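You operate a simulated robot arm through the tools that you are given. There is no shell and no other tool.

You run a simulated two-armed robot. Do the job below in one go: nothing can be reset, and whatever is moved stays where it is left.

## Task
Wind the beige blind down, clip both ends and shut the wall vent.
Fine: the blind is fully down before the blue and yellow clip levers are turned up.

It is judged by the outcome, as a careful person would: the job done as asked, and still so three seconds after it is handed in. It fails if anything else is knocked over, pushed out of place, dropped, spilled or broken.

## Robot
Two 7-joint arms with two-finger parallel grippers on one trunk that stands fixed in place. Base frame: the origin is at the foot of the trunk, x ahead of it, y to its left, z up. Readings come in m, rad, newtons and seconds.
The left shoulder is at [0.07, 0.13, 1.237], the right one opposite. With the tool pointing down near the work surface each hand reaches from about 0.1 to 0.46 m from the base axis, measured 20 degrees to its own side. Payload 1.57 kg a hand.
The TCP of each hand is the grasp point between the finger pads, 0.03 m short of the fingertips. In the tool frame z runs along the fingers and y along their closing line. The gripper opens to 0.08 m. The fingers are 0.017 m wide and 0.012 m thick; the gripper's body (0.04 by 0.082 m) begins 0.08 m behind the TCP.
Orientation is that of the tool frame in the base frame, as [roll, pitch, yaw] about the fixed x, y, z axes, in that order (R = Rz(yaw) Ry(pitch) Rx(roll)). With the fingers straight down and closing along the base's y, the tool's x points along the base's -x, its y along +y and its z along -z.

## Interface
- The arms move only by the tool play_rows. It takes "left_steps", "right_steps" or both (then of equal length, played together; a hand with none holds still); each is a list of rows, each a list of 7 numbers: the turn, a rotation vector about the tool's x, y, z in rad, then the shift along the tool's x, y, z in m, then the opening, from 0 (shut) to 1 (fully open). In form: [[ax, ay, az, x, y, z, gripper], ...]. A call has 1 to 20 rows; each row shifts and turns the commanded pose from where the row before left it, along the tool's axes as they then stand. Each row takes 0.2 s and may step no farther than 0.05 m and 0.15 rad from the row before; otherwise, or with a gripper value out of range, the whole call is refused. Where a pose cannot be reached the arm comes as near as it can. A force on the tool above 40 N (or 10 N above the force at the start of the call, whichever is more), or a blocked arm, ends the call early, and 0.2 s more pass. Each finger travels about 0.108 m/s and halts on what it meets, pressing with about 28 N; the grip force reading is that of the motor and also rises with nothing between the fingers. The clock runs only during rows and for 0.2 s after the last one: add rows that do not move to give the fingers time. The reply holds the time, the measured pose of the TCP, the force on the tool along the base axes, the opening and the grip force, in the units named above and with some noise, with the torque about the TCP (base axes, N m) and any sound that the robot's microphone picked up.
- Cameras (640 x 400 px; columns grow to the right, rows downward): "scene" is now at [0.1175, 0.0481, 1.4527]; the picture's right is [0.59, -0.80, 0.00], its down [-0.56, -0.41, -0.72] and it looks along [0.58, 0.43, -0.69] (base axes); focal length 315 px, centre (320, 200). "left" rides on the left gripper at [0.072, 0.007, -0.122] in its tool frame; the picture's right is [-0.09, 1.00, 0.00], its down [-0.84, -0.08, -0.54] and it looks along [-0.54, -0.05, 0.84] (tool axes); focal length 238 px, centre (320, 200). "right" rides on the right gripper at [0.072, -0.007, -0.122] in its tool frame; the picture's right is [0.09, 1.00, 0.00], its down [-0.84, 0.08, -0.54] and it looks along [-0.54, 0.05, 0.84] (tool axes); focal length 238 px, centre (320, 200). There is no depth. A picture from a camera that has moved, and an enlarged one, comes with that camera's place and axes in the base frame and with its lens.
- snapshot(camera): a new picture of that camera. The clock stands still meanwhile.
- move_column(by): slides the trunk up (or, below 0, down) by that many m; the arms and the scene camera ride with it, the base frame stays. It gives what a move gives, with no picture.
- head_to(pan, tilt): turns the head with the scene camera to pan (to the left, within 1.501 rad either way) and tilt (down, from -0.506 to 1.204), counted from straight ahead of the robot. It gives what a move gives.
- enlarge(camera, box): a new picture of the part [left, top, right, bottom] of that camera's present view, enlarged. The clock stands still meanwhile.
- close_job(): hands the job in; it is judged then, once.

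Nothing tells you positions but the pictures and the camera data. Unless the task says otherwise, let go and move clear before handing in.

The tools are called after "Emit:" as a command line: name --argument value ..., lists and objects as JSON in quotes. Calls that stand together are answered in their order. play_rows: Moves the arms, as the interface text tells. Its arguments: {"type":"object","properties":{"left_steps":{"type":"array","items":{"type":"array","items":{"type":"number"}}},"right_steps":{"type":"array","items":{"type":"array","items":{"type":"number"}}}},"required":[]} The other tools are called the same way: move_column (by) slides the trunk up or down; head_to (pan, tilt) turns the head that bears the scene camera; snapshot (camera) takes a picture; enlarge (camera, box) takes an enlarged picture of a part of a camera's view; close_job () hands the job in.

At the start:

```text
time: 0.0
left_position: [0.2525, 0.2916, 1.1803]
left_tool_rot: [-3.141, 0.0, 3.141]
left_force: [0.2, 0.5, 0.3]
left_ft_torque: [0.0, 0.01, -0.01]
left_gripper_width: 0.0798
left_finger_force: 0.1
right_position: [0.2738, 0.0415, 1.2125]
right_tool_rot: [3.14, 0.001, 3.141]
right_force: [-1.0, -0.2, 1.0]
right_ft_torque: [-0.01, 0.0, -0.02]
right_gripper_width: 0.08
right_finger_force: 0.1
trunk travel left (down, up): [-0.875, 0.065]
head pan, tilt: [0.637, 0.766]
```

scene: 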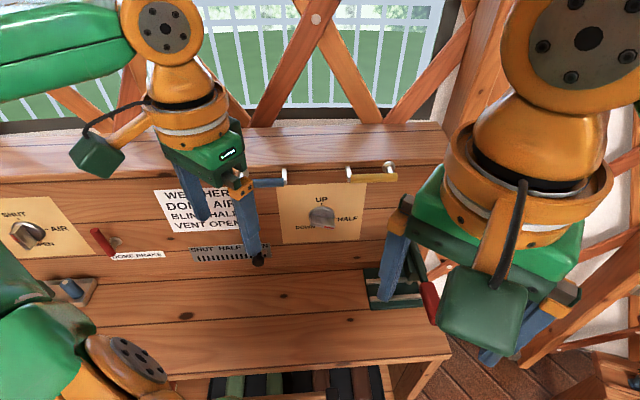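
right: 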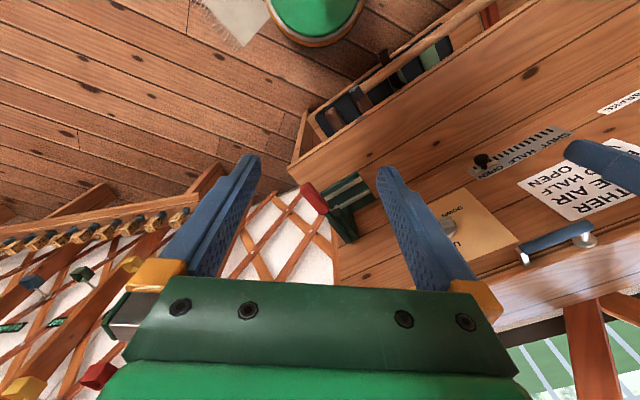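
left: 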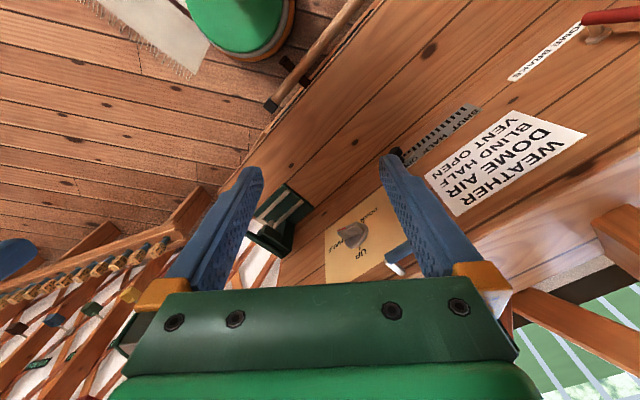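

I see a wooden wall panel with a blind/dome knobs, blue and yellow clip levers, a slider labelled SHUT/HALF and a crank-like green thing. I will look around more closely before moving anything.

Emit:
enlarge --camera "scene" --box '[0, 130, 320, 330]'

Emit:
enlarge --camera "scene" --box '[160, 120, 480, 320]'

Emit:
enlarge --camera "right" --box '[280, 50, 640, 275]'

Emit:
enlarge --camera "left" --box '[200, 50, 640, 325]'

```text
2.00 times, centred on (160, 230) of scene
camera zoom: at [0.1175, 0.0481, 1.4527], right [0.59, -0.8, 0.0], down [-0.56, -0.41, -0.72], along [0.58, 0.43, -0.69], focal length 630 px, centre (640, 140)
```

zoom: 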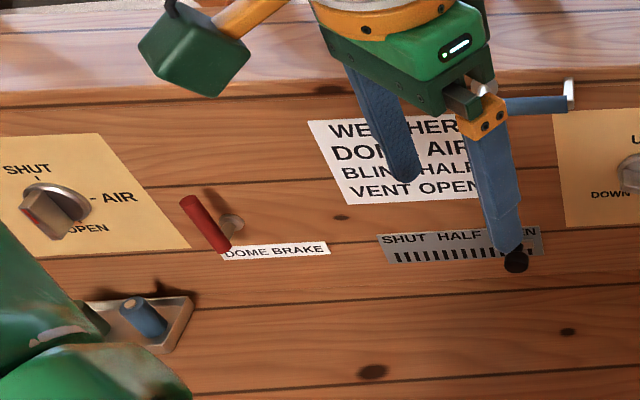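

```text
2.00 times, centred on (320, 220) of scene
camera zoom: at [0.1175, 0.0481, 1.4527], right [0.59, -0.8, 0.0], down [-0.56, -0.41, -0.72], along [0.58, 0.43, -0.69], focal length 630 px, centre (320, 160)
```

zoom: 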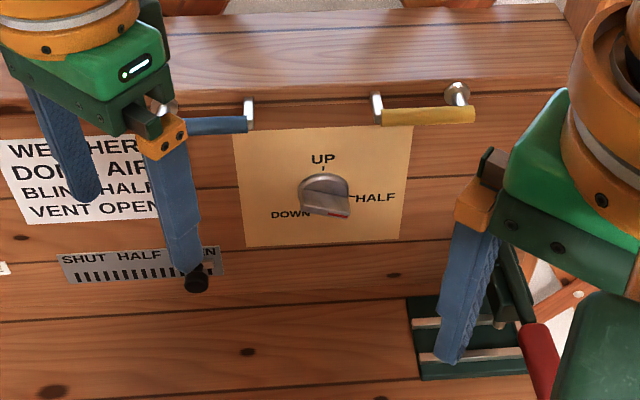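

```text
1.78 times, centred on (460, 162) of right
camera zoom: at [0.2038, 0.0362, 1.3338], right [-0.09, 1.0, 0.0], down [0.84, 0.08, 0.54], along [0.54, 0.05, -0.84], focal length 424 px, centre (71, 267)
```

zoom: 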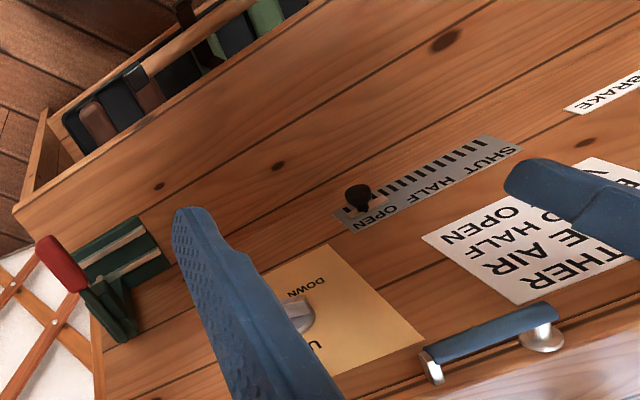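

```text
1.45 times, centred on (420, 188) of left
camera zoom: at [0.1804, 0.2984, 1.3021], right [0.09, 1.0, 0.0], down [0.84, -0.08, 0.54], along [0.54, -0.05, -0.84], focal length 347 px, centre (174, 218)
```

zoom: 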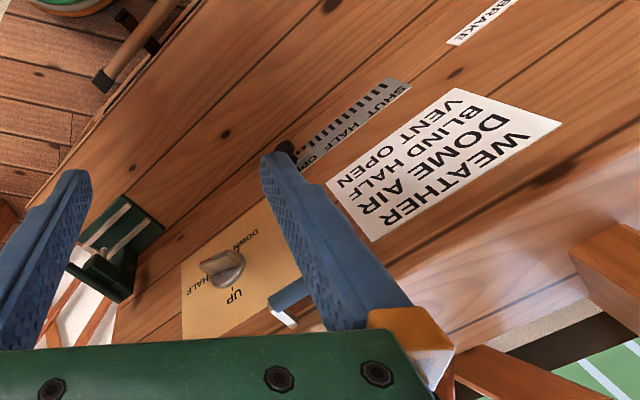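

The panel holds a dome knob, a blind knob (UP/HALF/DOWN), two coloured clip levers, and a vent slider. I'll pan the head to find the blind itself, the vent and any hazards.

Emit:
head_to --pan 0.6 --tilt 0.1

Emit:
snapshot --camera "scene"

Emit:
head_to --pan 1.3 --tilt 0.5

Emit:
snapshot --camera "scene"

Emit:
head_to --pan 0.0 --tilt 0.6

Emit:
snapshot --camera "scene"

Emit:
head_to --pan -0.8 --tilt 0.5

Emit:
snapshot --camera "scene"

```text
time: 1.0
left_position: [0.2525, 0.2928, 1.1798]
left_tool_rot: [-3.14, 0.0, -3.14]
left_force: [0.1, -0.1, 1.0]
left_ft_torque: [0.0, -0.01, 0.01]
left_gripper_width: 0.0799
left_finger_force: 0.0
right_position: [0.274, 0.0432, 1.2113]
right_tool_rot: [3.139, -0.002, 3.141]
right_force: [-0.1, 0.0, -0.1]
right_ft_torque: [0.01, -0.01, 0.01]
right_gripper_width: 0.0802
right_finger_force: 0.1
trunk travel left (down, up): [-0.875, 0.065]
head pan, tilt: [0.6, 0.099]
```

```text
taken
camera scene: at [0.1273, 0.0512, 1.5129], right [0.56, -0.83, 0.0], down [-0.08, -0.06, -0.99], along [0.82, 0.56, -0.1], focal length 315 px, centre (320, 200)
```

scene: 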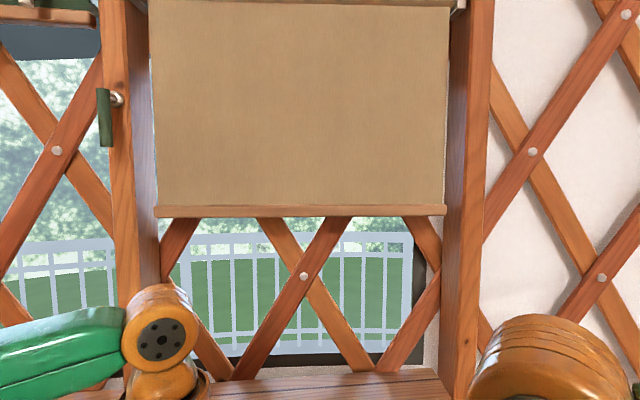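

```text
time: 2.1
left_position: [0.2536, 0.292, 1.1799]
left_tool_rot: [-3.14, 0.0, 3.141]
left_force: [-0.1, -0.4, -0.5]
left_ft_torque: [0.01, 0.02, -0.01]
left_gripper_width: 0.0801
left_finger_force: 0.1
right_position: [0.2738, 0.0434, 1.2124]
right_tool_rot: [3.14, 0.0, 3.14]
right_force: [0.2, -0.3, -0.8]
right_ft_torque: [-0.02, -0.02, 0.03]
right_gripper_width: 0.0798
right_finger_force: 0.1
trunk travel left (down, up): [-0.875, 0.065]
head pan, tilt: [1.3, 0.499]
```

```text
taken
camera scene: at [0.0758, 0.0868, 1.476], right [0.96, -0.27, 0.0], down [-0.13, -0.46, -0.88], along [0.24, 0.85, -0.48], focal length 315 px, centre (320, 200)
```

scene: 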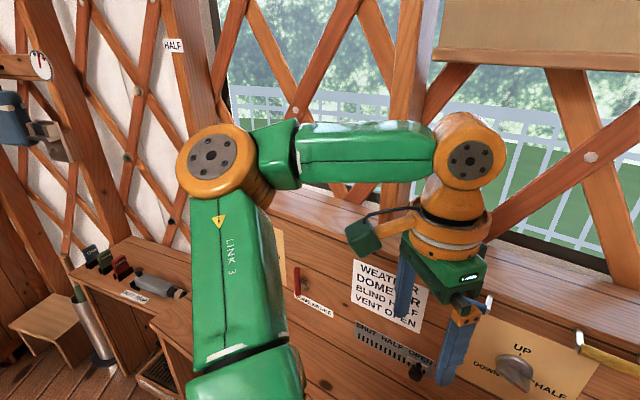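

```text
time: 3.6
left_position: [0.2515, 0.2928, 1.1806]
left_tool_rot: [-3.139, 0.0, 3.141]
left_force: [-1.5, -0.5, 0.3]
left_ft_torque: [-0.01, 0.03, -0.02]
left_gripper_width: 0.08
left_finger_force: 0.1
right_position: [0.2742, 0.0437, 1.2122]
right_tool_rot: [3.141, 0.001, 3.141]
right_force: [0.6, -0.7, 0.0]
right_ft_torque: [-0.02, -0.02, 0.0]
right_gripper_width: 0.0801
right_finger_force: 0.1
trunk travel left (down, up): [-0.875, 0.065]
head pan, tilt: [0.0, 0.6]
```

```text
taken
camera scene: at [0.1398, -0.0007, 1.4668], right [0.0, -1.0, 0.0], down [-0.56, 0.0, -0.83], along [0.83, 0.0, -0.56], focal length 315 px, centre (320, 200)
```

scene: 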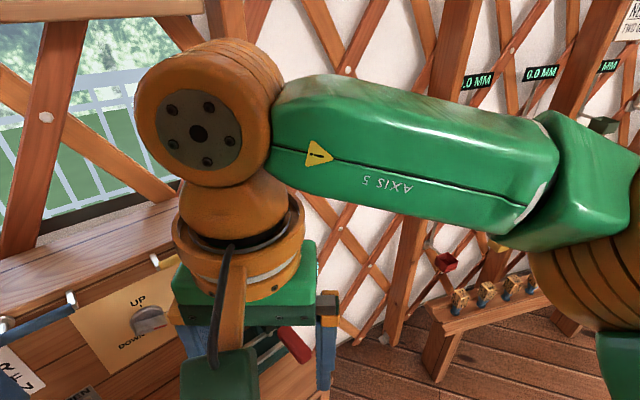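

```text
time: 4.7
left_position: [0.2516, 0.2934, 1.1791]
left_tool_rot: [-3.14, 0.0, -3.142]
left_force: [-0.1, -0.1, 0.5]
left_ft_torque: [0.04, 0.03, 0.02]
left_gripper_width: 0.0803
left_finger_force: 0.1
right_position: [0.274, 0.0425, 1.2122]
right_tool_rot: [3.141, -0.002, -3.14]
right_force: [0.6, 0.5, -0.1]
right_ft_torque: [0.01, 0.0, -0.01]
right_gripper_width: 0.0801
right_finger_force: 0.0
trunk travel left (down, up): [-0.875, 0.065]
head pan, tilt: [-0.799, 0.499]
```

```text
taken
camera scene: at [0.1148, -0.0659, 1.4759], right [-0.72, -0.7, 0.0], down [-0.33, 0.34, -0.88], along [0.61, -0.63, -0.48], focal length 315 px, centre (320, 200)
```

scene: 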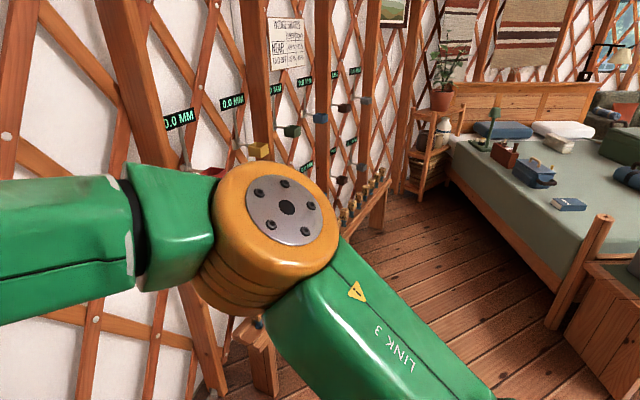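

The beige blind is up in the window; it's apparently controlled by the knob below with UP/HALF/DOWN. I'll take some more views of the console and the blind's surroundings before planning.

Emit:
head_to --pan 0.6 --tilt -0.4

Emit:
snapshot --camera "scene"

Emit:
head_to --pan 1.2 --tilt 0.1

Emit:
snapshot --camera "scene"

Emit:
head_to --pan 1.1 --tilt 0.9

Emit:
snapshot --camera "scene"

Emit:
head_to --pan 0.6 --tilt 1.15

Emit:
snapshot --camera "scene"

Emit:
head_to --pan 0.6 --tilt 0.6

Emit:
snapshot --camera "scene"

```text
time: 6.2
left_position: [0.2517, 0.2915, 1.1796]
left_tool_rot: [-3.139, 0.0, 3.139]
left_force: [0.5, -0.4, 0.2]
left_ft_torque: [0.0, -0.02, -0.03]
left_gripper_width: 0.0802
left_finger_force: 0.0
right_position: [0.274, 0.0441, 1.2127]
right_tool_rot: [3.14, -0.001, -3.141]
right_force: [-0.1, -0.1, 0.2]
right_ft_torque: [0.03, 0.0, -0.04]
right_gripper_width: 0.0799
right_finger_force: 0.0
trunk travel left (down, up): [-0.875, 0.065]
head pan, tilt: [0.6, -0.4]
```

```text
taken
camera scene: at [0.1119, 0.0405, 1.5551], right [0.56, -0.83, 0.0], down [0.32, 0.22, -0.92], along [0.76, 0.52, 0.39], focal length 315 px, centre (320, 200)
```

scene: 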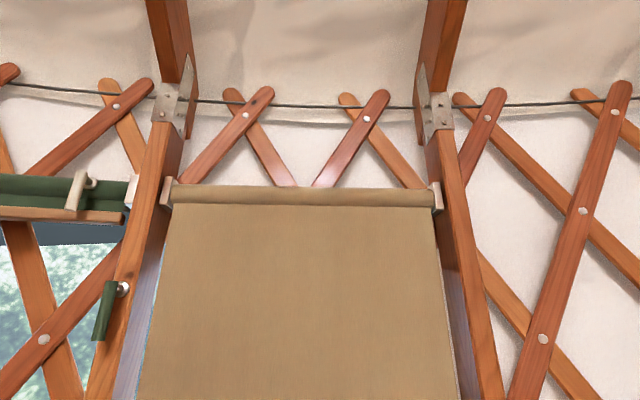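

```text
time: 7.2
left_position: [0.252, 0.2907, 1.1805]
left_tool_rot: [-3.141, 0.001, -3.141]
left_force: [-0.3, 0.0, 0.2]
left_ft_torque: [0.0, 0.01, 0.0]
left_gripper_width: 0.0801
left_finger_force: 0.0
right_position: [0.2742, 0.043, 1.2119]
right_tool_rot: [3.14, 0.001, 3.142]
right_force: [-0.5, 0.1, 0.6]
right_ft_torque: [-0.01, 0.0, 0.02]
right_gripper_width: 0.08
right_finger_force: 0.0
trunk travel left (down, up): [-0.875, 0.065]
head pan, tilt: [1.201, 0.099]
```

```text
taken
camera scene: at [0.0846, 0.0849, 1.5131], right [0.93, -0.36, 0.0], down [-0.04, -0.09, -1.0], along [0.36, 0.93, -0.1], focal length 315 px, centre (320, 200)
```

scene: 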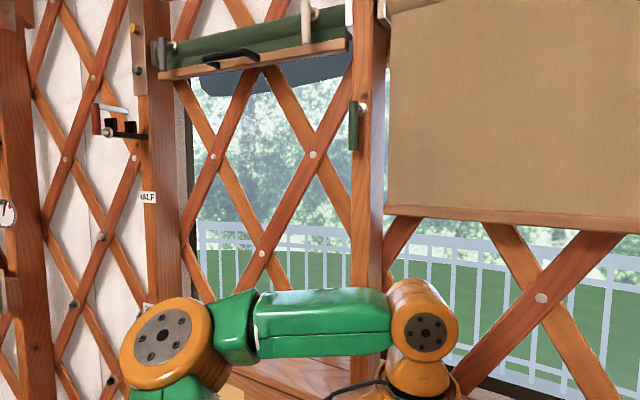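

```text
time: 8.4
left_position: [0.2522, 0.2914, 1.1796]
left_tool_rot: [-3.141, -0.002, -3.141]
left_force: [0.5, 0.1, -0.6]
left_ft_torque: [0.01, -0.01, -0.02]
left_gripper_width: 0.08
left_finger_force: 0.1
right_position: [0.2748, 0.0442, 1.2126]
right_tool_rot: [3.14, 0.001, 3.14]
right_force: [0.3, 0.0, -0.5]
right_ft_torque: [0.02, -0.02, 0.01]
right_gripper_width: 0.0804
right_finger_force: 0.0
trunk travel left (down, up): [-0.875, 0.065]
head pan, tilt: [1.1, 0.901]
```

```text
taken
camera scene: at [0.0856, 0.0666, 1.4421], right [0.89, -0.45, 0.0], down [-0.36, -0.7, -0.62], along [0.28, 0.55, -0.78], focal length 315 px, centre (320, 200)
```

scene: 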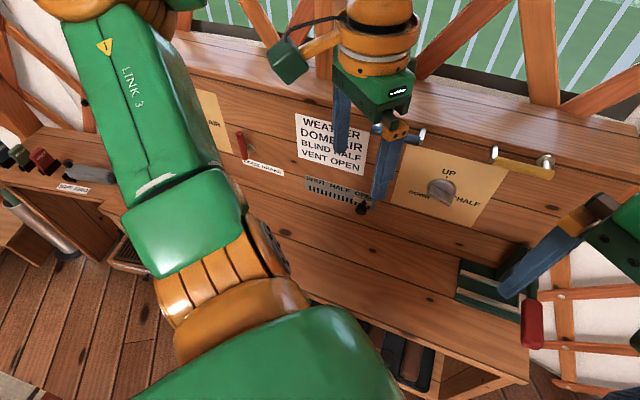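

```text
time: 9.3
left_position: [0.2523, 0.2925, 1.1803]
left_tool_rot: [-3.14, 0.0, -3.141]
left_force: [0.4, -0.2, 0.6]
left_ft_torque: [0.03, -0.02, -0.01]
left_gripper_width: 0.0797
left_finger_force: 0.0
right_position: [0.2745, 0.0443, 1.2115]
right_tool_rot: [3.139, 0.002, -3.141]
right_force: [-0.5, 0.3, 0.5]
right_ft_torque: [0.02, -0.02, 0.0]
right_gripper_width: 0.08
right_finger_force: 0.1
trunk travel left (down, up): [-0.875, 0.065]
head pan, tilt: [0.6, 1.15]
```

```text
taken
camera scene: at [0.1004, 0.033, 1.4251], right [0.57, -0.82, 0.0], down [-0.75, -0.52, -0.41], along [0.34, 0.23, -0.91], focal length 315 px, centre (320, 200)
```

scene: 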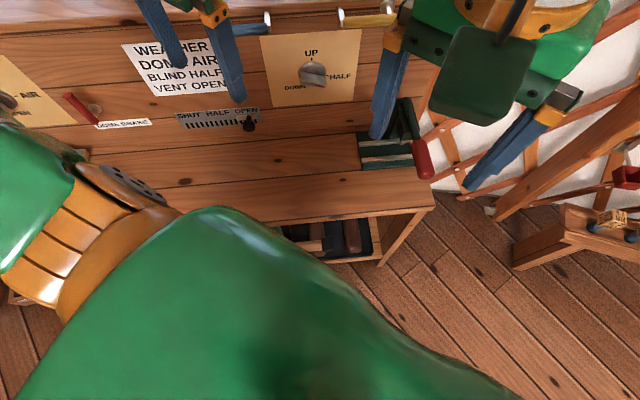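

```text
time: 10.3
left_position: [0.2518, 0.2916, 1.179]
left_tool_rot: [-3.141, 0.0, -3.14]
left_force: [-0.2, 0.3, 0.4]
left_ft_torque: [-0.01, 0.01, 0.03]
left_gripper_width: 0.0799
left_finger_force: 0.0
right_position: [0.2739, 0.0438, 1.2121]
right_tool_rot: [-3.141, -0.001, -3.141]
right_force: [0.0, -0.4, -0.7]
right_ft_torque: [0.0, -0.03, 0.02]
right_gripper_width: 0.0799
right_finger_force: 0.0
trunk travel left (down, up): [-0.875, 0.065]
head pan, tilt: [0.6, 0.6]
```

```text
taken
camera scene: at [0.1242, 0.0491, 1.4668], right [0.56, -0.83, 0.0], down [-0.47, -0.32, -0.82], along [0.68, 0.47, -0.57], focal length 315 px, centre (320, 200)
```

scene: 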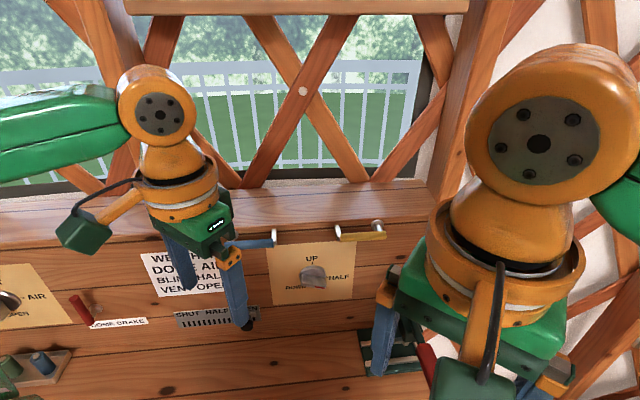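

A grey slider grille (SHUT/HALF/OPEN) is the wall vent, and the UP/HALF/DOWN knob drives the blind. Now I zoom in on the knob and levers to read their details.

Emit:
enlarge --camera "scene" --box '[220, 205, 400, 317]'

Emit:
enlarge --camera "scene" --box '[0, 240, 260, 400]'

Emit:
enlarge --camera "right" --box '[420, 100, 640, 280]'

Emit:
enlarge --camera "left" --box '[240, 90, 480, 290]'

```text
3.56 times, centred on (310, 261) of scene
camera zoom: at [0.1242, 0.0491, 1.4668], right [0.56, -0.83, 0.0], down [-0.47, -0.32, -0.82], along [0.68, 0.47, -0.57], focal length 1120 px, centre (356, -17)
```

zoom: 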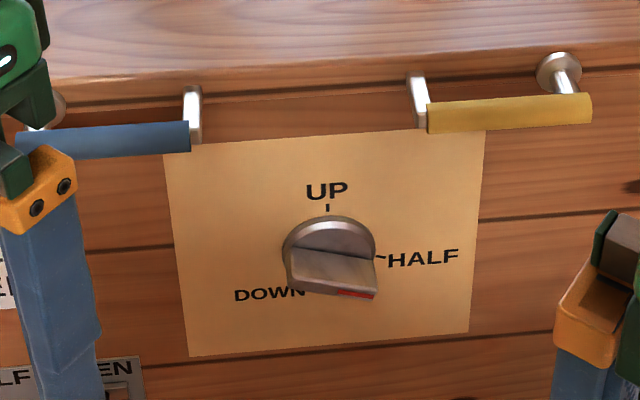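

```text
2.46 times, centred on (130, 320) of scene
camera zoom: at [0.1242, 0.0491, 1.4668], right [0.56, -0.83, 0.0], down [-0.47, -0.32, -0.82], along [0.68, 0.47, -0.57], focal length 776 px, centre (788, -95)
```

zoom: 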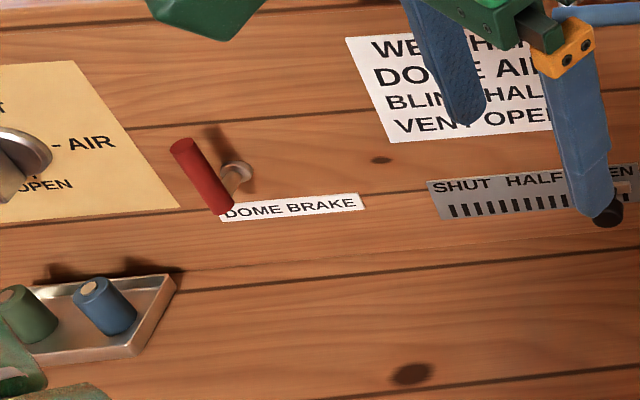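

```text
2.22 times, centred on (530, 190) of right
camera zoom: at [0.2037, 0.0362, 1.3339], right [-0.09, 1.0, 0.0], down [0.84, 0.08, 0.54], along [0.54, 0.05, -0.84], focal length 530 px, centre (-147, 222)
```

zoom: 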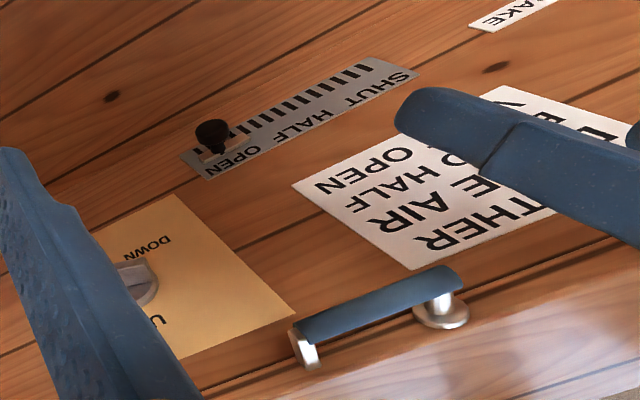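

```text
2.00 times, centred on (360, 190) of left
camera zoom: at [0.1804, 0.2984, 1.3021], right [0.09, 1.0, 0.0], down [0.84, -0.08, 0.54], along [0.54, -0.05, -0.84], focal length 477 px, centre (240, 220)
```

zoom: 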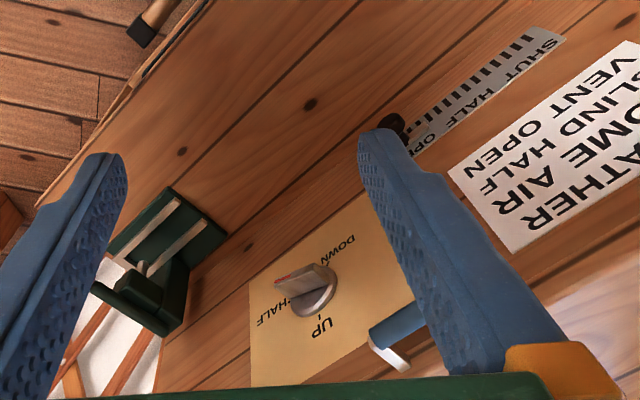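

The blind knob is at roughly (0.515, 0.336, 0.925) on a wall whose normal is about 0.69 rad yaw. The clip levers sit near z≈1.07 with blue pivoting at its left end and yellow at its right, and the vent slider knob is near (0.39, 0.44, 0.82). I'll move the right arm aside and start turning the left hand toward the wall.

Emit:
play_rows --left_steps '[[0, 0, 0, -0.0275, -0.0075, 0.02, 1], [0, 0, 0, -0.0275, -0.0075, 0.02, 1], [0, 0, 0, -0.0275, -0.0075, 0.02, 1], [0, 0, 0, -0.0275, -0.0075, 0.02, 1], [0, 0, -0.138, 0, 0, 0, 1], [0, 0, -0.138, 0, 0, 0, 1], [0, 0, -0.138, 0, 0, 0, 1], [0, 0, -0.138, 0, 0, 0, 1], [0, 0, -0.138, 0, 0, 0, 1]]' --right_steps '[[0, 0, 0, 0.012, -0.025, 0, 1], [0, 0, 0, 0.012, -0.025, 0, 1], [0, 0, 0, 0.012, -0.025, 0, 1], [0, 0, 0, 0.012, -0.025, 0, 1], [0, 0, 0, 0.012, -0.025, 0, 1], [0, 0, 0, 0.012, -0.025, 0, 1], [0, 0, 0, 0.012, -0.025, 0, 1], [0, 0, 0, 0.012, -0.025, 0, 1], [0, 0, 0, 0.0, 0, 0, 1]]'

Emit:
snapshot --camera "scene"

Emit:
snapshot --camera "left"

Emit:
snapshot --camera "right"

```text
time: 12.3
left_position: [0.3613, 0.2608, 1.1002]
left_tool_rot: [-3.139, -0.001, -2.448]
left_force: [-0.3, 0.6, 0.5]
left_ft_torque: [-0.01, -0.01, 0.0]
left_gripper_width: 0.0799
left_finger_force: 0.1
right_position: [0.1755, -0.1572, 1.2118]
right_tool_rot: [3.14, 0.001, 3.141]
right_force: [-0.6, 0.3, -0.9]
right_ft_torque: [-0.03, -0.01, -0.02]
right_gripper_width: 0.0799
right_finger_force: 0.0
trunk travel left (down, up): [-0.875, 0.065]
head pan, tilt: [0.6, 0.6]
```

```text
taken
camera scene: at [0.1241, 0.0494, 1.4668], right [0.56, -0.83, 0.0], down [-0.47, -0.32, -0.82], along [0.68, 0.47, -0.57], focal length 315 px, centre (320, 200)
```

scene: 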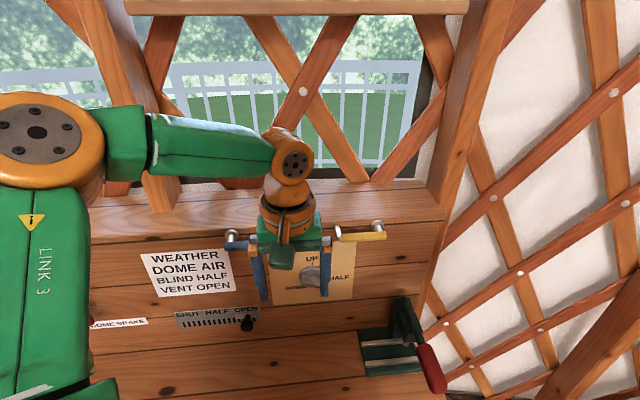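

```text
taken
camera left: at [0.3029, 0.2211, 1.222], right [-0.56, 0.83, 0.0], down [0.69, 0.48, 0.54], along [0.45, 0.3, -0.84], focal length 238 px, centre (320, 200)
```

left: 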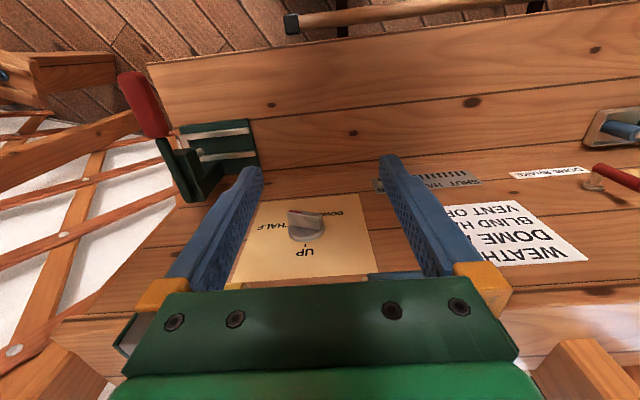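

```text
taken
camera right: at [0.106, -0.1642, 1.3338], right [-0.09, 1.0, 0.0], down [0.84, 0.08, 0.54], along [0.54, 0.05, -0.84], focal length 238 px, centre (320, 200)
```

right: 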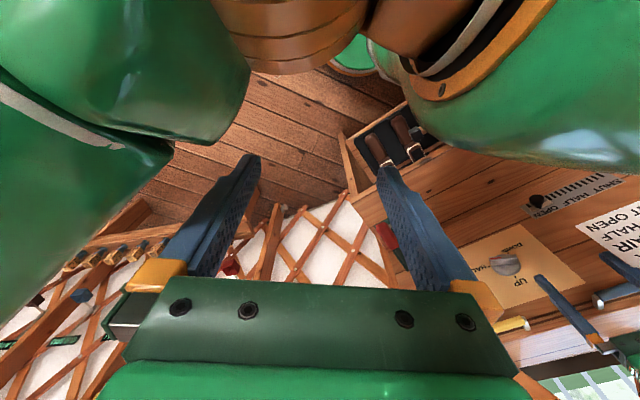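

The left hand now faces the wall direction and the knob is visible between its fingers. I zoom in to read the dial ticks and the levers.

Emit:
enlarge --camera "left" --box '[220, 180, 400, 292]'

Emit:
enlarge --camera "right" --box '[440, 170, 640, 370]'

Emit:
enlarge --camera "scene" --box '[120, 180, 440, 380]'

```text
3.56 times, centred on (310, 236) of left
camera zoom: at [0.3029, 0.2211, 1.222], right [-0.56, 0.83, 0.0], down [0.69, 0.48, 0.54], along [0.45, 0.3, -0.84], focal length 848 px, centre (356, 72)
```

zoom: 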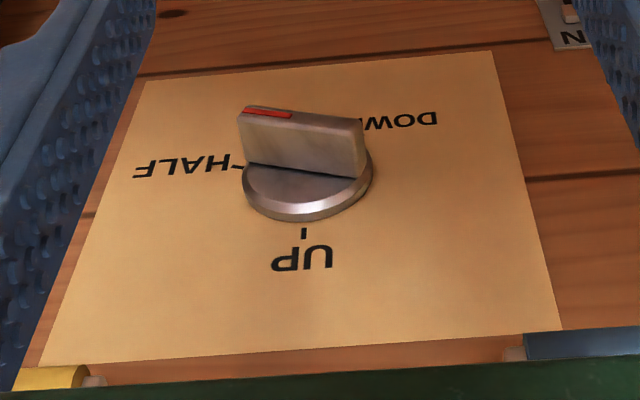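

```text
2.00 times, centred on (540, 270) of right
camera zoom: at [0.106, -0.1642, 1.3338], right [-0.09, 1.0, 0.0], down [0.84, 0.08, 0.54], along [0.54, 0.05, -0.84], focal length 477 px, centre (-120, 60)
```

zoom: 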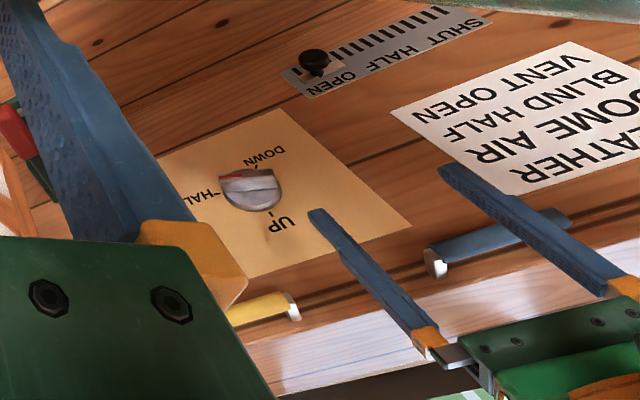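

```text
2.00 times, centred on (280, 280) of scene
camera zoom: at [0.1241, 0.0494, 1.4668], right [0.56, -0.83, 0.0], down [-0.47, -0.32, -0.82], along [0.68, 0.47, -0.57], focal length 630 px, centre (400, 40)
```

zoom: 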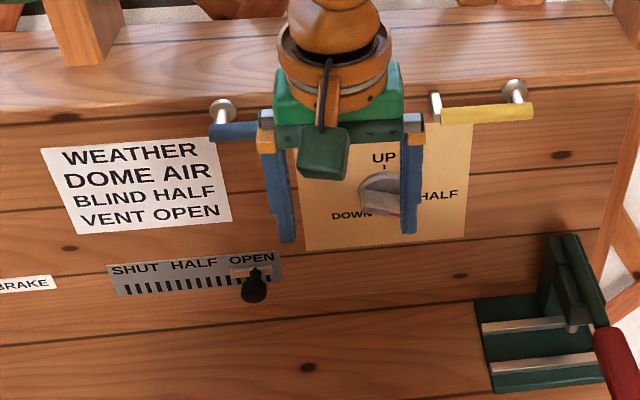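

I now have a consistent model: wall normal yaw ≈0.74, knob base ≈(0.525, 0.346, 0.919) pointing at HALF, DOWN about 112° further clockwise, slider head ≈(0.394, 0.437, 0.814), lever tips ≈z 1.07. Next I pitch the left hand up to face the wall.

Emit:
play_rows --left_steps '[[0, 0, -0.05, 0, 0, 0, 1], [0, -0.1428, 0, 0, 0, 0.01, 1], [0, -0.1428, 0, 0, 0, 0.01, 1], [0, -0.1428, 0, 0, 0, 0.01, 1], [0, -0.1428, 0, 0, 0, 0.02, 1], [0, -0.1428, 0, 0, 0, 0.02, 1], [0, 0, 0, 0, 0, 0.02, 1], [0, 0, 0, 0, 0, 0.02, 1]]'

Emit:
snapshot --camera "left"

Emit:
snapshot --camera "scene"

```text
time: 14.1
left_position: [0.3996, 0.2943, 1.0036]
left_tool_rot: [-3.141, 0.712, -2.401]
left_force: [-0.3, -0.3, -0.2]
left_ft_torque: [0.01, -0.01, -0.01]
left_gripper_width: 0.0799
left_finger_force: 0.1
right_position: [0.1769, -0.1561, 1.2116]
right_tool_rot: [3.139, 0.001, -3.141]
right_force: [0.0, 0.0, 1.0]
right_ft_torque: [0.0, 0.0, -0.03]
right_gripper_width: 0.0801
right_finger_force: 0.1
trunk travel left (down, up): [-0.875, 0.065]
head pan, tilt: [0.6, 0.6]
```

```text
taken
camera left: at [0.2964, 0.2093, 1.0492], right [-0.62, 0.78, 0.06], down [0.26, 0.13, 0.96], along [0.74, 0.61, -0.28], focal length 238 px, centre (320, 200)
```

left: 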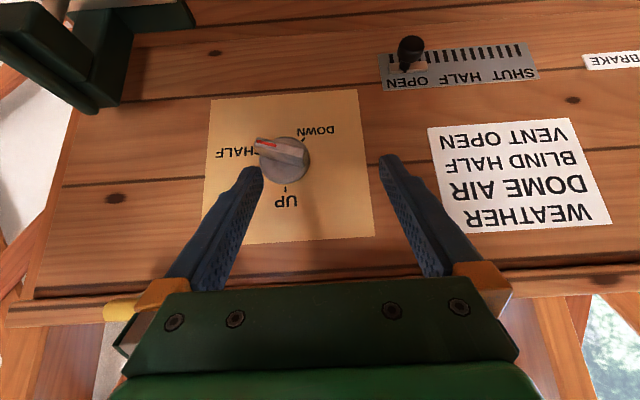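

```text
taken
camera scene: at [0.1248, 0.0498, 1.4668], right [0.56, -0.83, 0.0], down [-0.47, -0.32, -0.82], along [0.68, 0.47, -0.57], focal length 315 px, centre (320, 200)
```

scene: 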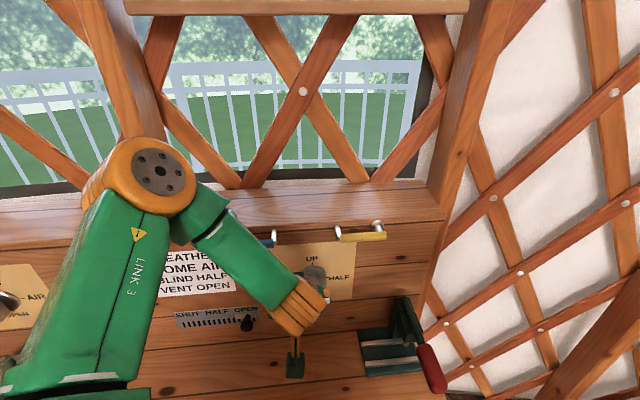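

The left camera now sees the panel almost frontally. I'll zoom for exact dial angles.

Emit:
enlarge --camera "left" --box '[200, 80, 380, 250]'

Emit:
enlarge --camera "left" --box '[370, 20, 560, 130]'

```text
2.35 times, centred on (290, 165) of left
camera zoom: at [0.2964, 0.2093, 1.0492], right [-0.62, 0.78, 0.06], down [0.26, 0.13, 0.96], along [0.74, 0.61, -0.28], focal length 561 px, centre (391, 282)
```

zoom: 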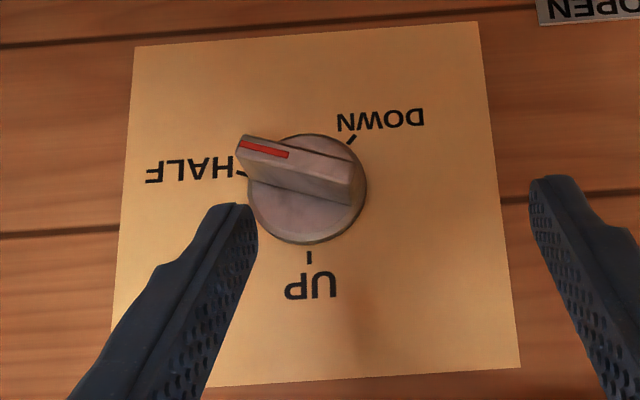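

```text
3.37 times, centred on (465, 75) of left
camera zoom: at [0.2964, 0.2093, 1.0492], right [-0.62, 0.78, 0.06], down [0.26, 0.13, 0.96], along [0.74, 0.61, -0.28], focal length 803 px, centre (-168, 621)
```

zoom: 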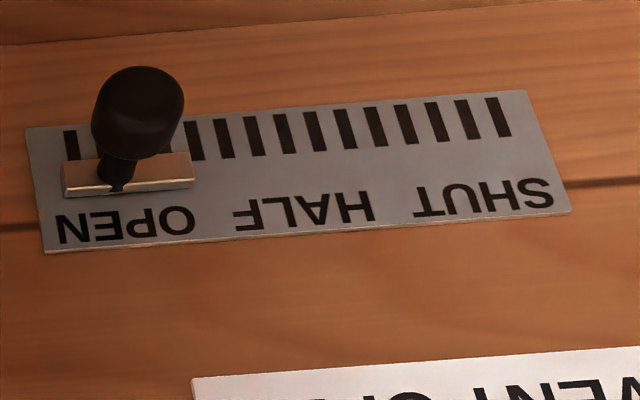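

The dial ticks read UP 0°, HALF ≈108°, DOWN ≈223° clockwise, and the bar is at HALF. The wall normal refines to yaw ≈0.705. I now level the hand to point straight at the wall and move in front of the knob axis.

Emit:
play_rows --left_steps '[[0, -0.1432, 0, 0, 0, 0, 1], [0, -0.1432, 0, 0, 0, 0, 1], [0, -0.1432, 0, 0, 0, 0, 1], [0, -0.1432, 0, 0, 0, 0, 1], [0, -0.1432, 0, 0, 0, 0, 1], [0, -0.1432, 0, 0, 0, 0, 1], [0.009, 0, 0, 0.021, -0.0105, 0, 1], [0.009, 0, 0, 0.021, -0.0105, 0, 1], [0.009, 0, 0, 0.021, -0.0105, 0, 1], [0.009, 0, 0, 0.021, -0.0105, 0, 1], [0, 0, 0, 0, 0, 0, 1]]'

Emit:
snapshot --camera "left"

Emit:
snapshot --camera "scene"

```text
time: 16.5
left_position: [0.4003, 0.3407, 1.1111]
left_tool_rot: [-2.761, 1.567, -2.06]
left_force: [0.3, -0.4, 0.3]
left_ft_torque: [-0.02, -0.04, 0.01]
left_gripper_width: 0.0799
left_finger_force: 0.0
left hand out of reach, approached as far as the arm can: row 2, 3, 4, 5, 6, 7, 8, 9, 10
right_position: [0.1761, -0.1568, 1.2113]
right_tool_rot: [3.141, 0.0, -3.141]
right_force: [0.1, 0.0, 0.4]
right_ft_torque: [0.03, 0.01, 0.01]
right_gripper_width: 0.08
right_finger_force: 0.1
trunk travel left (down, up): [-0.875, 0.065]
head pan, tilt: [0.6, 0.6]
```

```text
taken
camera left: at [0.3032, 0.2668, 1.0392], right [-0.64, 0.76, 0.09], down [-0.36, -0.41, 0.84], along [0.67, 0.51, 0.54], focal length 238 px, centre (320, 200)
```

left: 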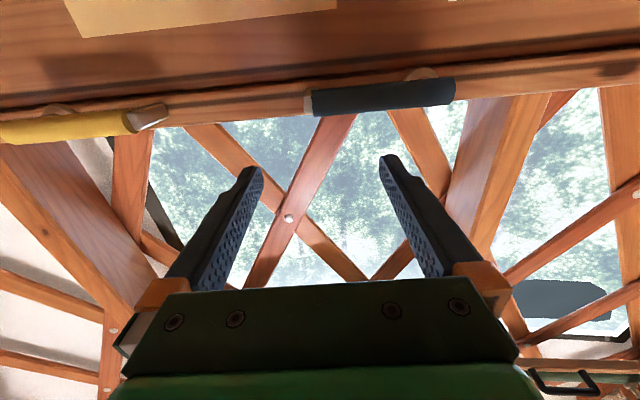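

```text
taken
camera scene: at [0.1244, 0.049, 1.4668], right [0.56, -0.83, 0.0], down [-0.47, -0.32, -0.82], along [0.68, 0.47, -0.57], focal length 315 px, centre (320, 200)
```

scene: 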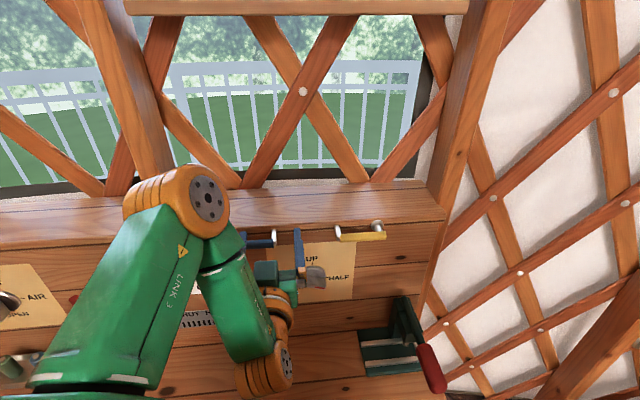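

With the trunk this high, a level hand at knob height is out of reach (hand stuck at z≈1.11). I'll back the hand off, then lower the trunk so the shoulder is nearer the controls' height.

Emit:
play_rows --left_steps '[[0, 0, 0, 0, 0, -0.03, 1], [0, 0, 0, 0, 0, -0.03, 1], [0, 0, 0, 0, 0, -0.03, 1], [0, 0, 0, 0, 0, 0, 1]]'

Emit:
snapshot --camera "scene"

```text
time: 17.5
left_position: [0.4003, 0.3402, 1.1108]
left_tool_rot: [-2.552, 1.57, -1.85]
left_force: [0.7, -0.1, -0.3]
left_ft_torque: [-0.01, 0.04, -0.01]
left_gripper_width: 0.0798
left_finger_force: 0.0
left hand out of reach, approached as far as the arm can: row 1, 2, 3
right_position: [0.1767, -0.1566, 1.2118]
right_tool_rot: [3.139, 0.001, -3.141]
right_force: [-0.3, -0.4, -0.3]
right_ft_torque: [0.03, -0.01, 0.01]
right_gripper_width: 0.0801
right_finger_force: 0.1
trunk travel left (down, up): [-0.875, 0.065]
head pan, tilt: [0.6, 0.6]
```

```text
taken
camera scene: at [0.1243, 0.049, 1.4668], right [0.56, -0.83, 0.0], down [-0.47, -0.32, -0.83], along [0.68, 0.47, -0.57], focal length 315 px, centre (320, 200)
```

scene: 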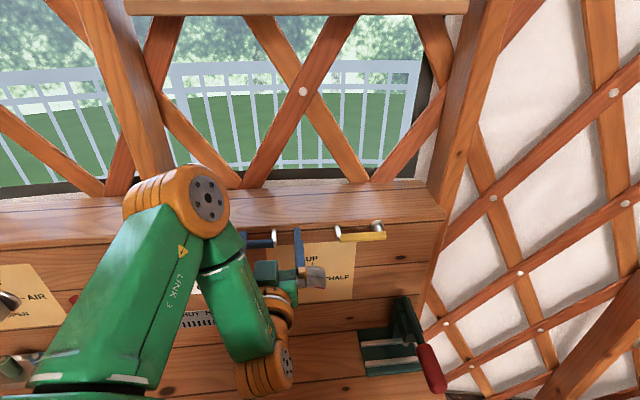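

The hand did not move, so it's at a wrist limit; pitching it back down should free it.

Emit:
play_rows --left_steps '[[0, 0.14, 0, 0, 0, 0, 1], [0, 0.14, 0, 0, 0, 0, 1], [0, 0.14, 0, 0, 0, 0, 1], [0, 0.14, 0, 0, 0, 0, 1], [0, 0, 0, 0, 0, 0, 1]]'

Emit:
snapshot --camera "scene"

```text
time: 18.7
left_position: [0.4008, 0.3409, 1.1121]
left_tool_rot: [-3.138, 1.011, -2.437]
left_force: [0.5, -0.6, 0.4]
left_ft_torque: [0.0, 0.01, 0.03]
left_gripper_width: 0.0799
left_finger_force: 0.0
right_position: [0.1765, -0.1571, 1.2122]
right_tool_rot: [3.14, 0.0, -3.14]
right_force: [0.1, 0.2, -0.6]
right_ft_torque: [0.06, 0.0, 0.0]
right_gripper_width: 0.0799
right_finger_force: 0.1
trunk travel left (down, up): [-0.875, 0.065]
head pan, tilt: [0.6, 0.6]
```

```text
taken
camera scene: at [0.1243, 0.049, 1.4668], right [0.56, -0.83, 0.0], down [-0.47, -0.32, -0.82], along [0.68, 0.47, -0.57], focal length 315 px, centre (320, 200)
```

scene: 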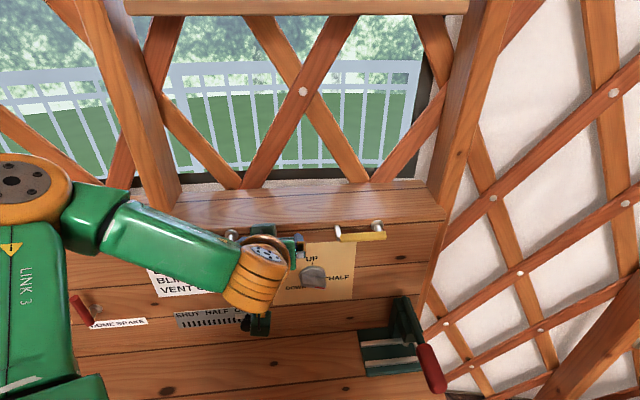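

The hand is free again and the command restarts from the measured pose. I retract from the wall along its normal, then lower the trunk in stages.

Emit:
play_rows --left_steps '[[0, 0, 0, 0.0133, 0, -0.0212, 1], [0, 0, 0, 0.0133, 0, -0.0212, 1], [0, 0, 0, 0.0133, 0, -0.0212, 1], [0, 0, 0, 0.0133, 0, -0.0212, 1], [0, 0, 0, 0, 0, 0, 1]]'

Emit:
snapshot --camera "scene"

Emit:
head_to --pan 1.2 --tilt 0.6

Emit:
snapshot --camera "scene"

```text
time: 19.9
left_position: [0.3774, 0.2739, 1.1085]
left_tool_rot: [-3.141, 1.01, -2.436]
left_force: [-0.1, -0.5, -0.1]
left_ft_torque: [0.0, 0.01, 0.05]
left_gripper_width: 0.0799
left_finger_force: 0.0
left hand out of reach, approached as far as the arm can: row 2, 3, 4
right_position: [0.1757, -0.1572, 1.2124]
right_tool_rot: [3.14, 0.0, 3.14]
right_force: [-0.6, 0.6, -0.1]
right_ft_torque: [0.01, 0.02, -0.03]
right_gripper_width: 0.0802
right_finger_force: 0.0
trunk travel left (down, up): [-0.875, 0.065]
head pan, tilt: [0.6, 0.6]
```

```text
taken
camera scene: at [0.124, 0.0492, 1.4669], right [0.56, -0.83, 0.0], down [-0.47, -0.32, -0.83], along [0.68, 0.47, -0.56], focal length 315 px, centre (320, 200)
```

scene: 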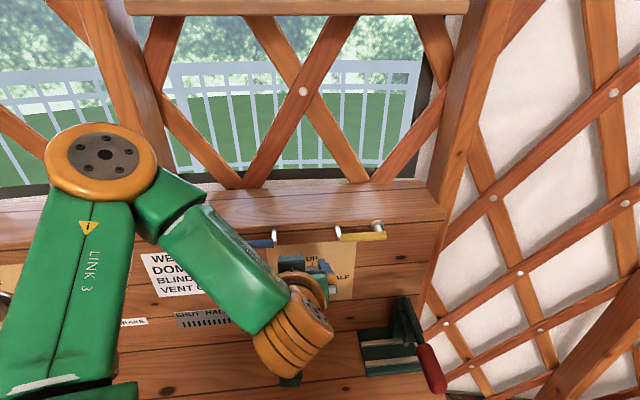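

```text
time: 20.9
left_position: [0.3768, 0.2733, 1.1076]
left_tool_rot: [-3.139, 1.011, -2.437]
left_force: [-0.3, 0.0, 0.1]
left_ft_torque: [0.02, -0.03, 0.03]
left_gripper_width: 0.0799
left_finger_force: 0.0
right_position: [0.1772, -0.1578, 1.2124]
right_tool_rot: [3.141, 0.002, -3.14]
right_force: [0.3, 1.2, -0.2]
right_ft_torque: [0.0, -0.02, -0.02]
right_gripper_width: 0.0802
right_finger_force: 0.0
trunk travel left (down, up): [-0.875, 0.065]
head pan, tilt: [1.201, 0.6]
```

```text
taken
camera scene: at [0.0835, 0.0813, 1.4668], right [0.93, -0.36, 0.0], down [-0.2, -0.53, -0.83], along [0.3, 0.77, -0.56], focal length 315 px, centre (320, 200)
```

scene: 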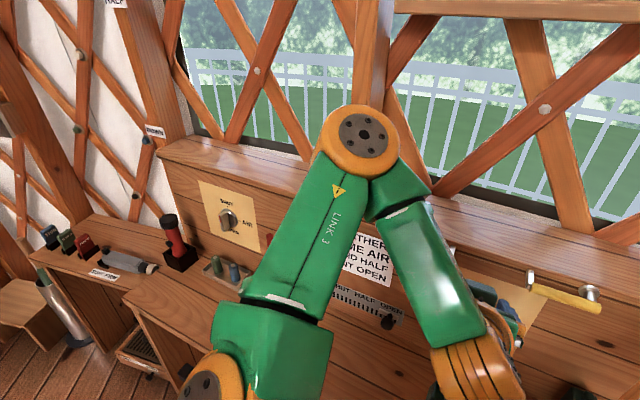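

The elbow is well clear of the wall (n≈0.37). I lower the trunk by 0.2 m in two stages.

Emit:
move_column --by -0.1

Emit:
snapshot --camera "scene"

Emit:
snapshot --camera "left"

```text
time: 22.2
left_position: [0.3757, 0.2735, 1.0067]
left_tool_rot: [-3.141, 1.01, -2.437]
left_force: [0.7, -0.4, 0.5]
left_ft_torque: [0.01, -0.01, -0.03]
left_gripper_width: 0.0799
left_finger_force: 0.1
right_position: [0.1763, -0.1559, 1.1122]
right_tool_rot: [3.138, -0.001, 3.14]
right_force: [-0.1, 0.8, 0.0]
right_ft_torque: [-0.03, 0.0, -0.01]
right_gripper_width: 0.0797
right_finger_force: 0.1
trunk travel left (down, up): [-0.775, 0.165]
head pan, tilt: [1.201, 0.6]
```

```text
taken
camera scene: at [0.0833, 0.0815, 1.3668], right [0.93, -0.36, 0.0], down [-0.2, -0.53, -0.83], along [0.3, 0.77, -0.56], focal length 315 px, centre (320, 200)
```

scene: 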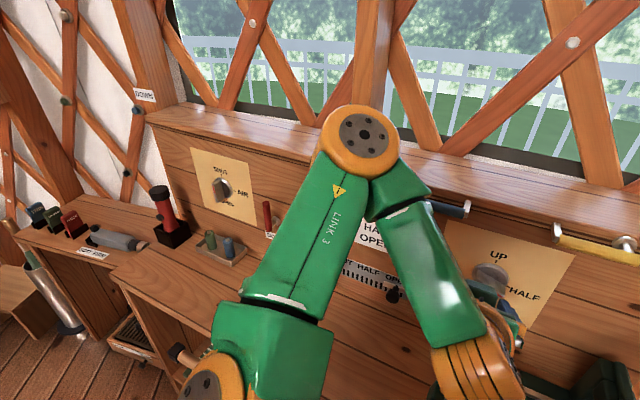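

```text
taken
camera left: at [0.2651, 0.187, 1.0121], right [-0.61, 0.79, 0.08], down [0.04, -0.07, 1.0], along [0.79, 0.61, 0.01], focal length 238 px, centre (320, 200)
```

left: 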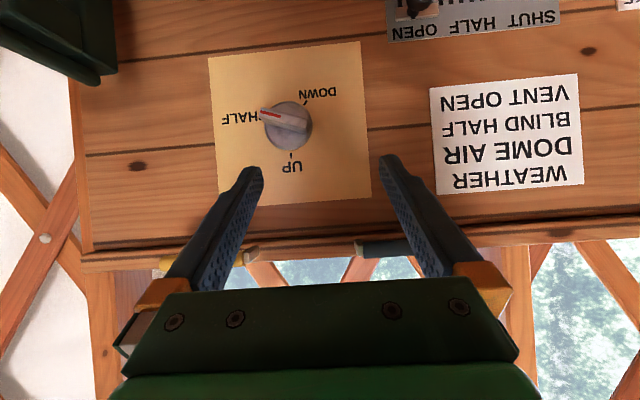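

Clear so far. I lower another 0.12 m, then level the hand.

Emit:
move_column --by -0.12

Emit:
play_rows --left_steps '[[0, -0.14, 0, 0, 0, 0, 1], [0, -0.14, 0, 0, 0, 0, 1], [0, -0.14, 0, 0, 0, 0, 1], [0, -0.14, 0, 0, 0, 0, 1], [0, 0, 0, 0, 0, 0, 1]]'

Emit:
snapshot --camera "scene"

Emit:
snapshot --camera "left"

```text
time: 23.7
left_position: [0.3763, 0.274, 0.8886]
left_tool_rot: [-3.139, 1.01, -2.437]
left_force: [0.6, 0.1, 0.2]
left_ft_torque: [0.03, 0.0, -0.01]
left_gripper_width: 0.0799
left_finger_force: 0.0
right_position: [0.1762, -0.1572, 0.9933]
right_tool_rot: [3.14, 0.001, -3.141]
right_force: [-0.1, -0.1, -0.6]
right_ft_torque: [0.01, -0.01, 0.0]
right_gripper_width: 0.08
right_finger_force: 0.1
trunk travel left (down, up): [-0.655, 0.285]
head pan, tilt: [1.201, 0.6]
```

```text
time: 24.9
left_position: [0.4181, 0.3181, 0.9045]
left_tool_rot: [0.777, 1.57, 1.479]
left_force: [-1.6, -0.2, 0.5]
left_ft_torque: [0.0, 0.01, 0.01]
left_gripper_width: 0.08
left_finger_force: 0.1
left hand out of reach, approached as far as the arm can: row 1, 3, 4
right_position: [0.1769, -0.1578, 0.9917]
right_tool_rot: [3.14, 0.0, -3.141]
right_force: [0.0, -0.2, -0.3]
right_ft_torque: [-0.03, 0.0, 0.02]
right_gripper_width: 0.0802
right_finger_force: 0.1
trunk travel left (down, up): [-0.655, 0.285]
head pan, tilt: [1.201, 0.6]
```

```text
taken
camera scene: at [0.0832, 0.0813, 1.2469], right [0.93, -0.36, 0.0], down [-0.2, -0.53, -0.83], along [0.3, 0.77, -0.56], focal length 315 px, centre (320, 200)
```

scene: 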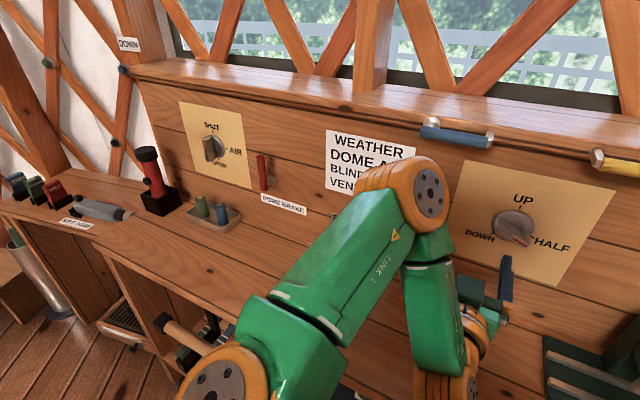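

```text
taken
camera left: at [0.3215, 0.2437, 0.833], right [-0.64, 0.76, 0.09], down [-0.36, -0.41, 0.84], along [0.67, 0.51, 0.54], focal length 238 px, centre (320, 200)
```

left: 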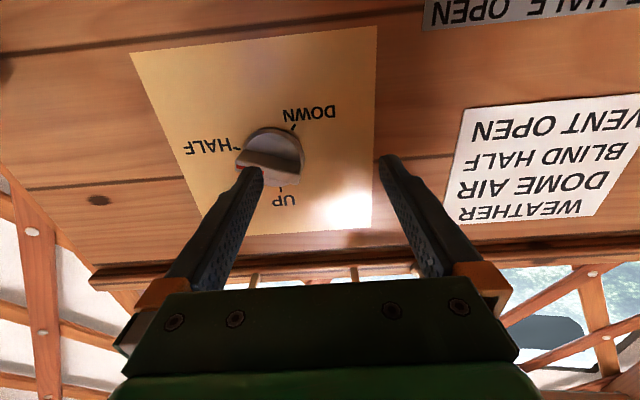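

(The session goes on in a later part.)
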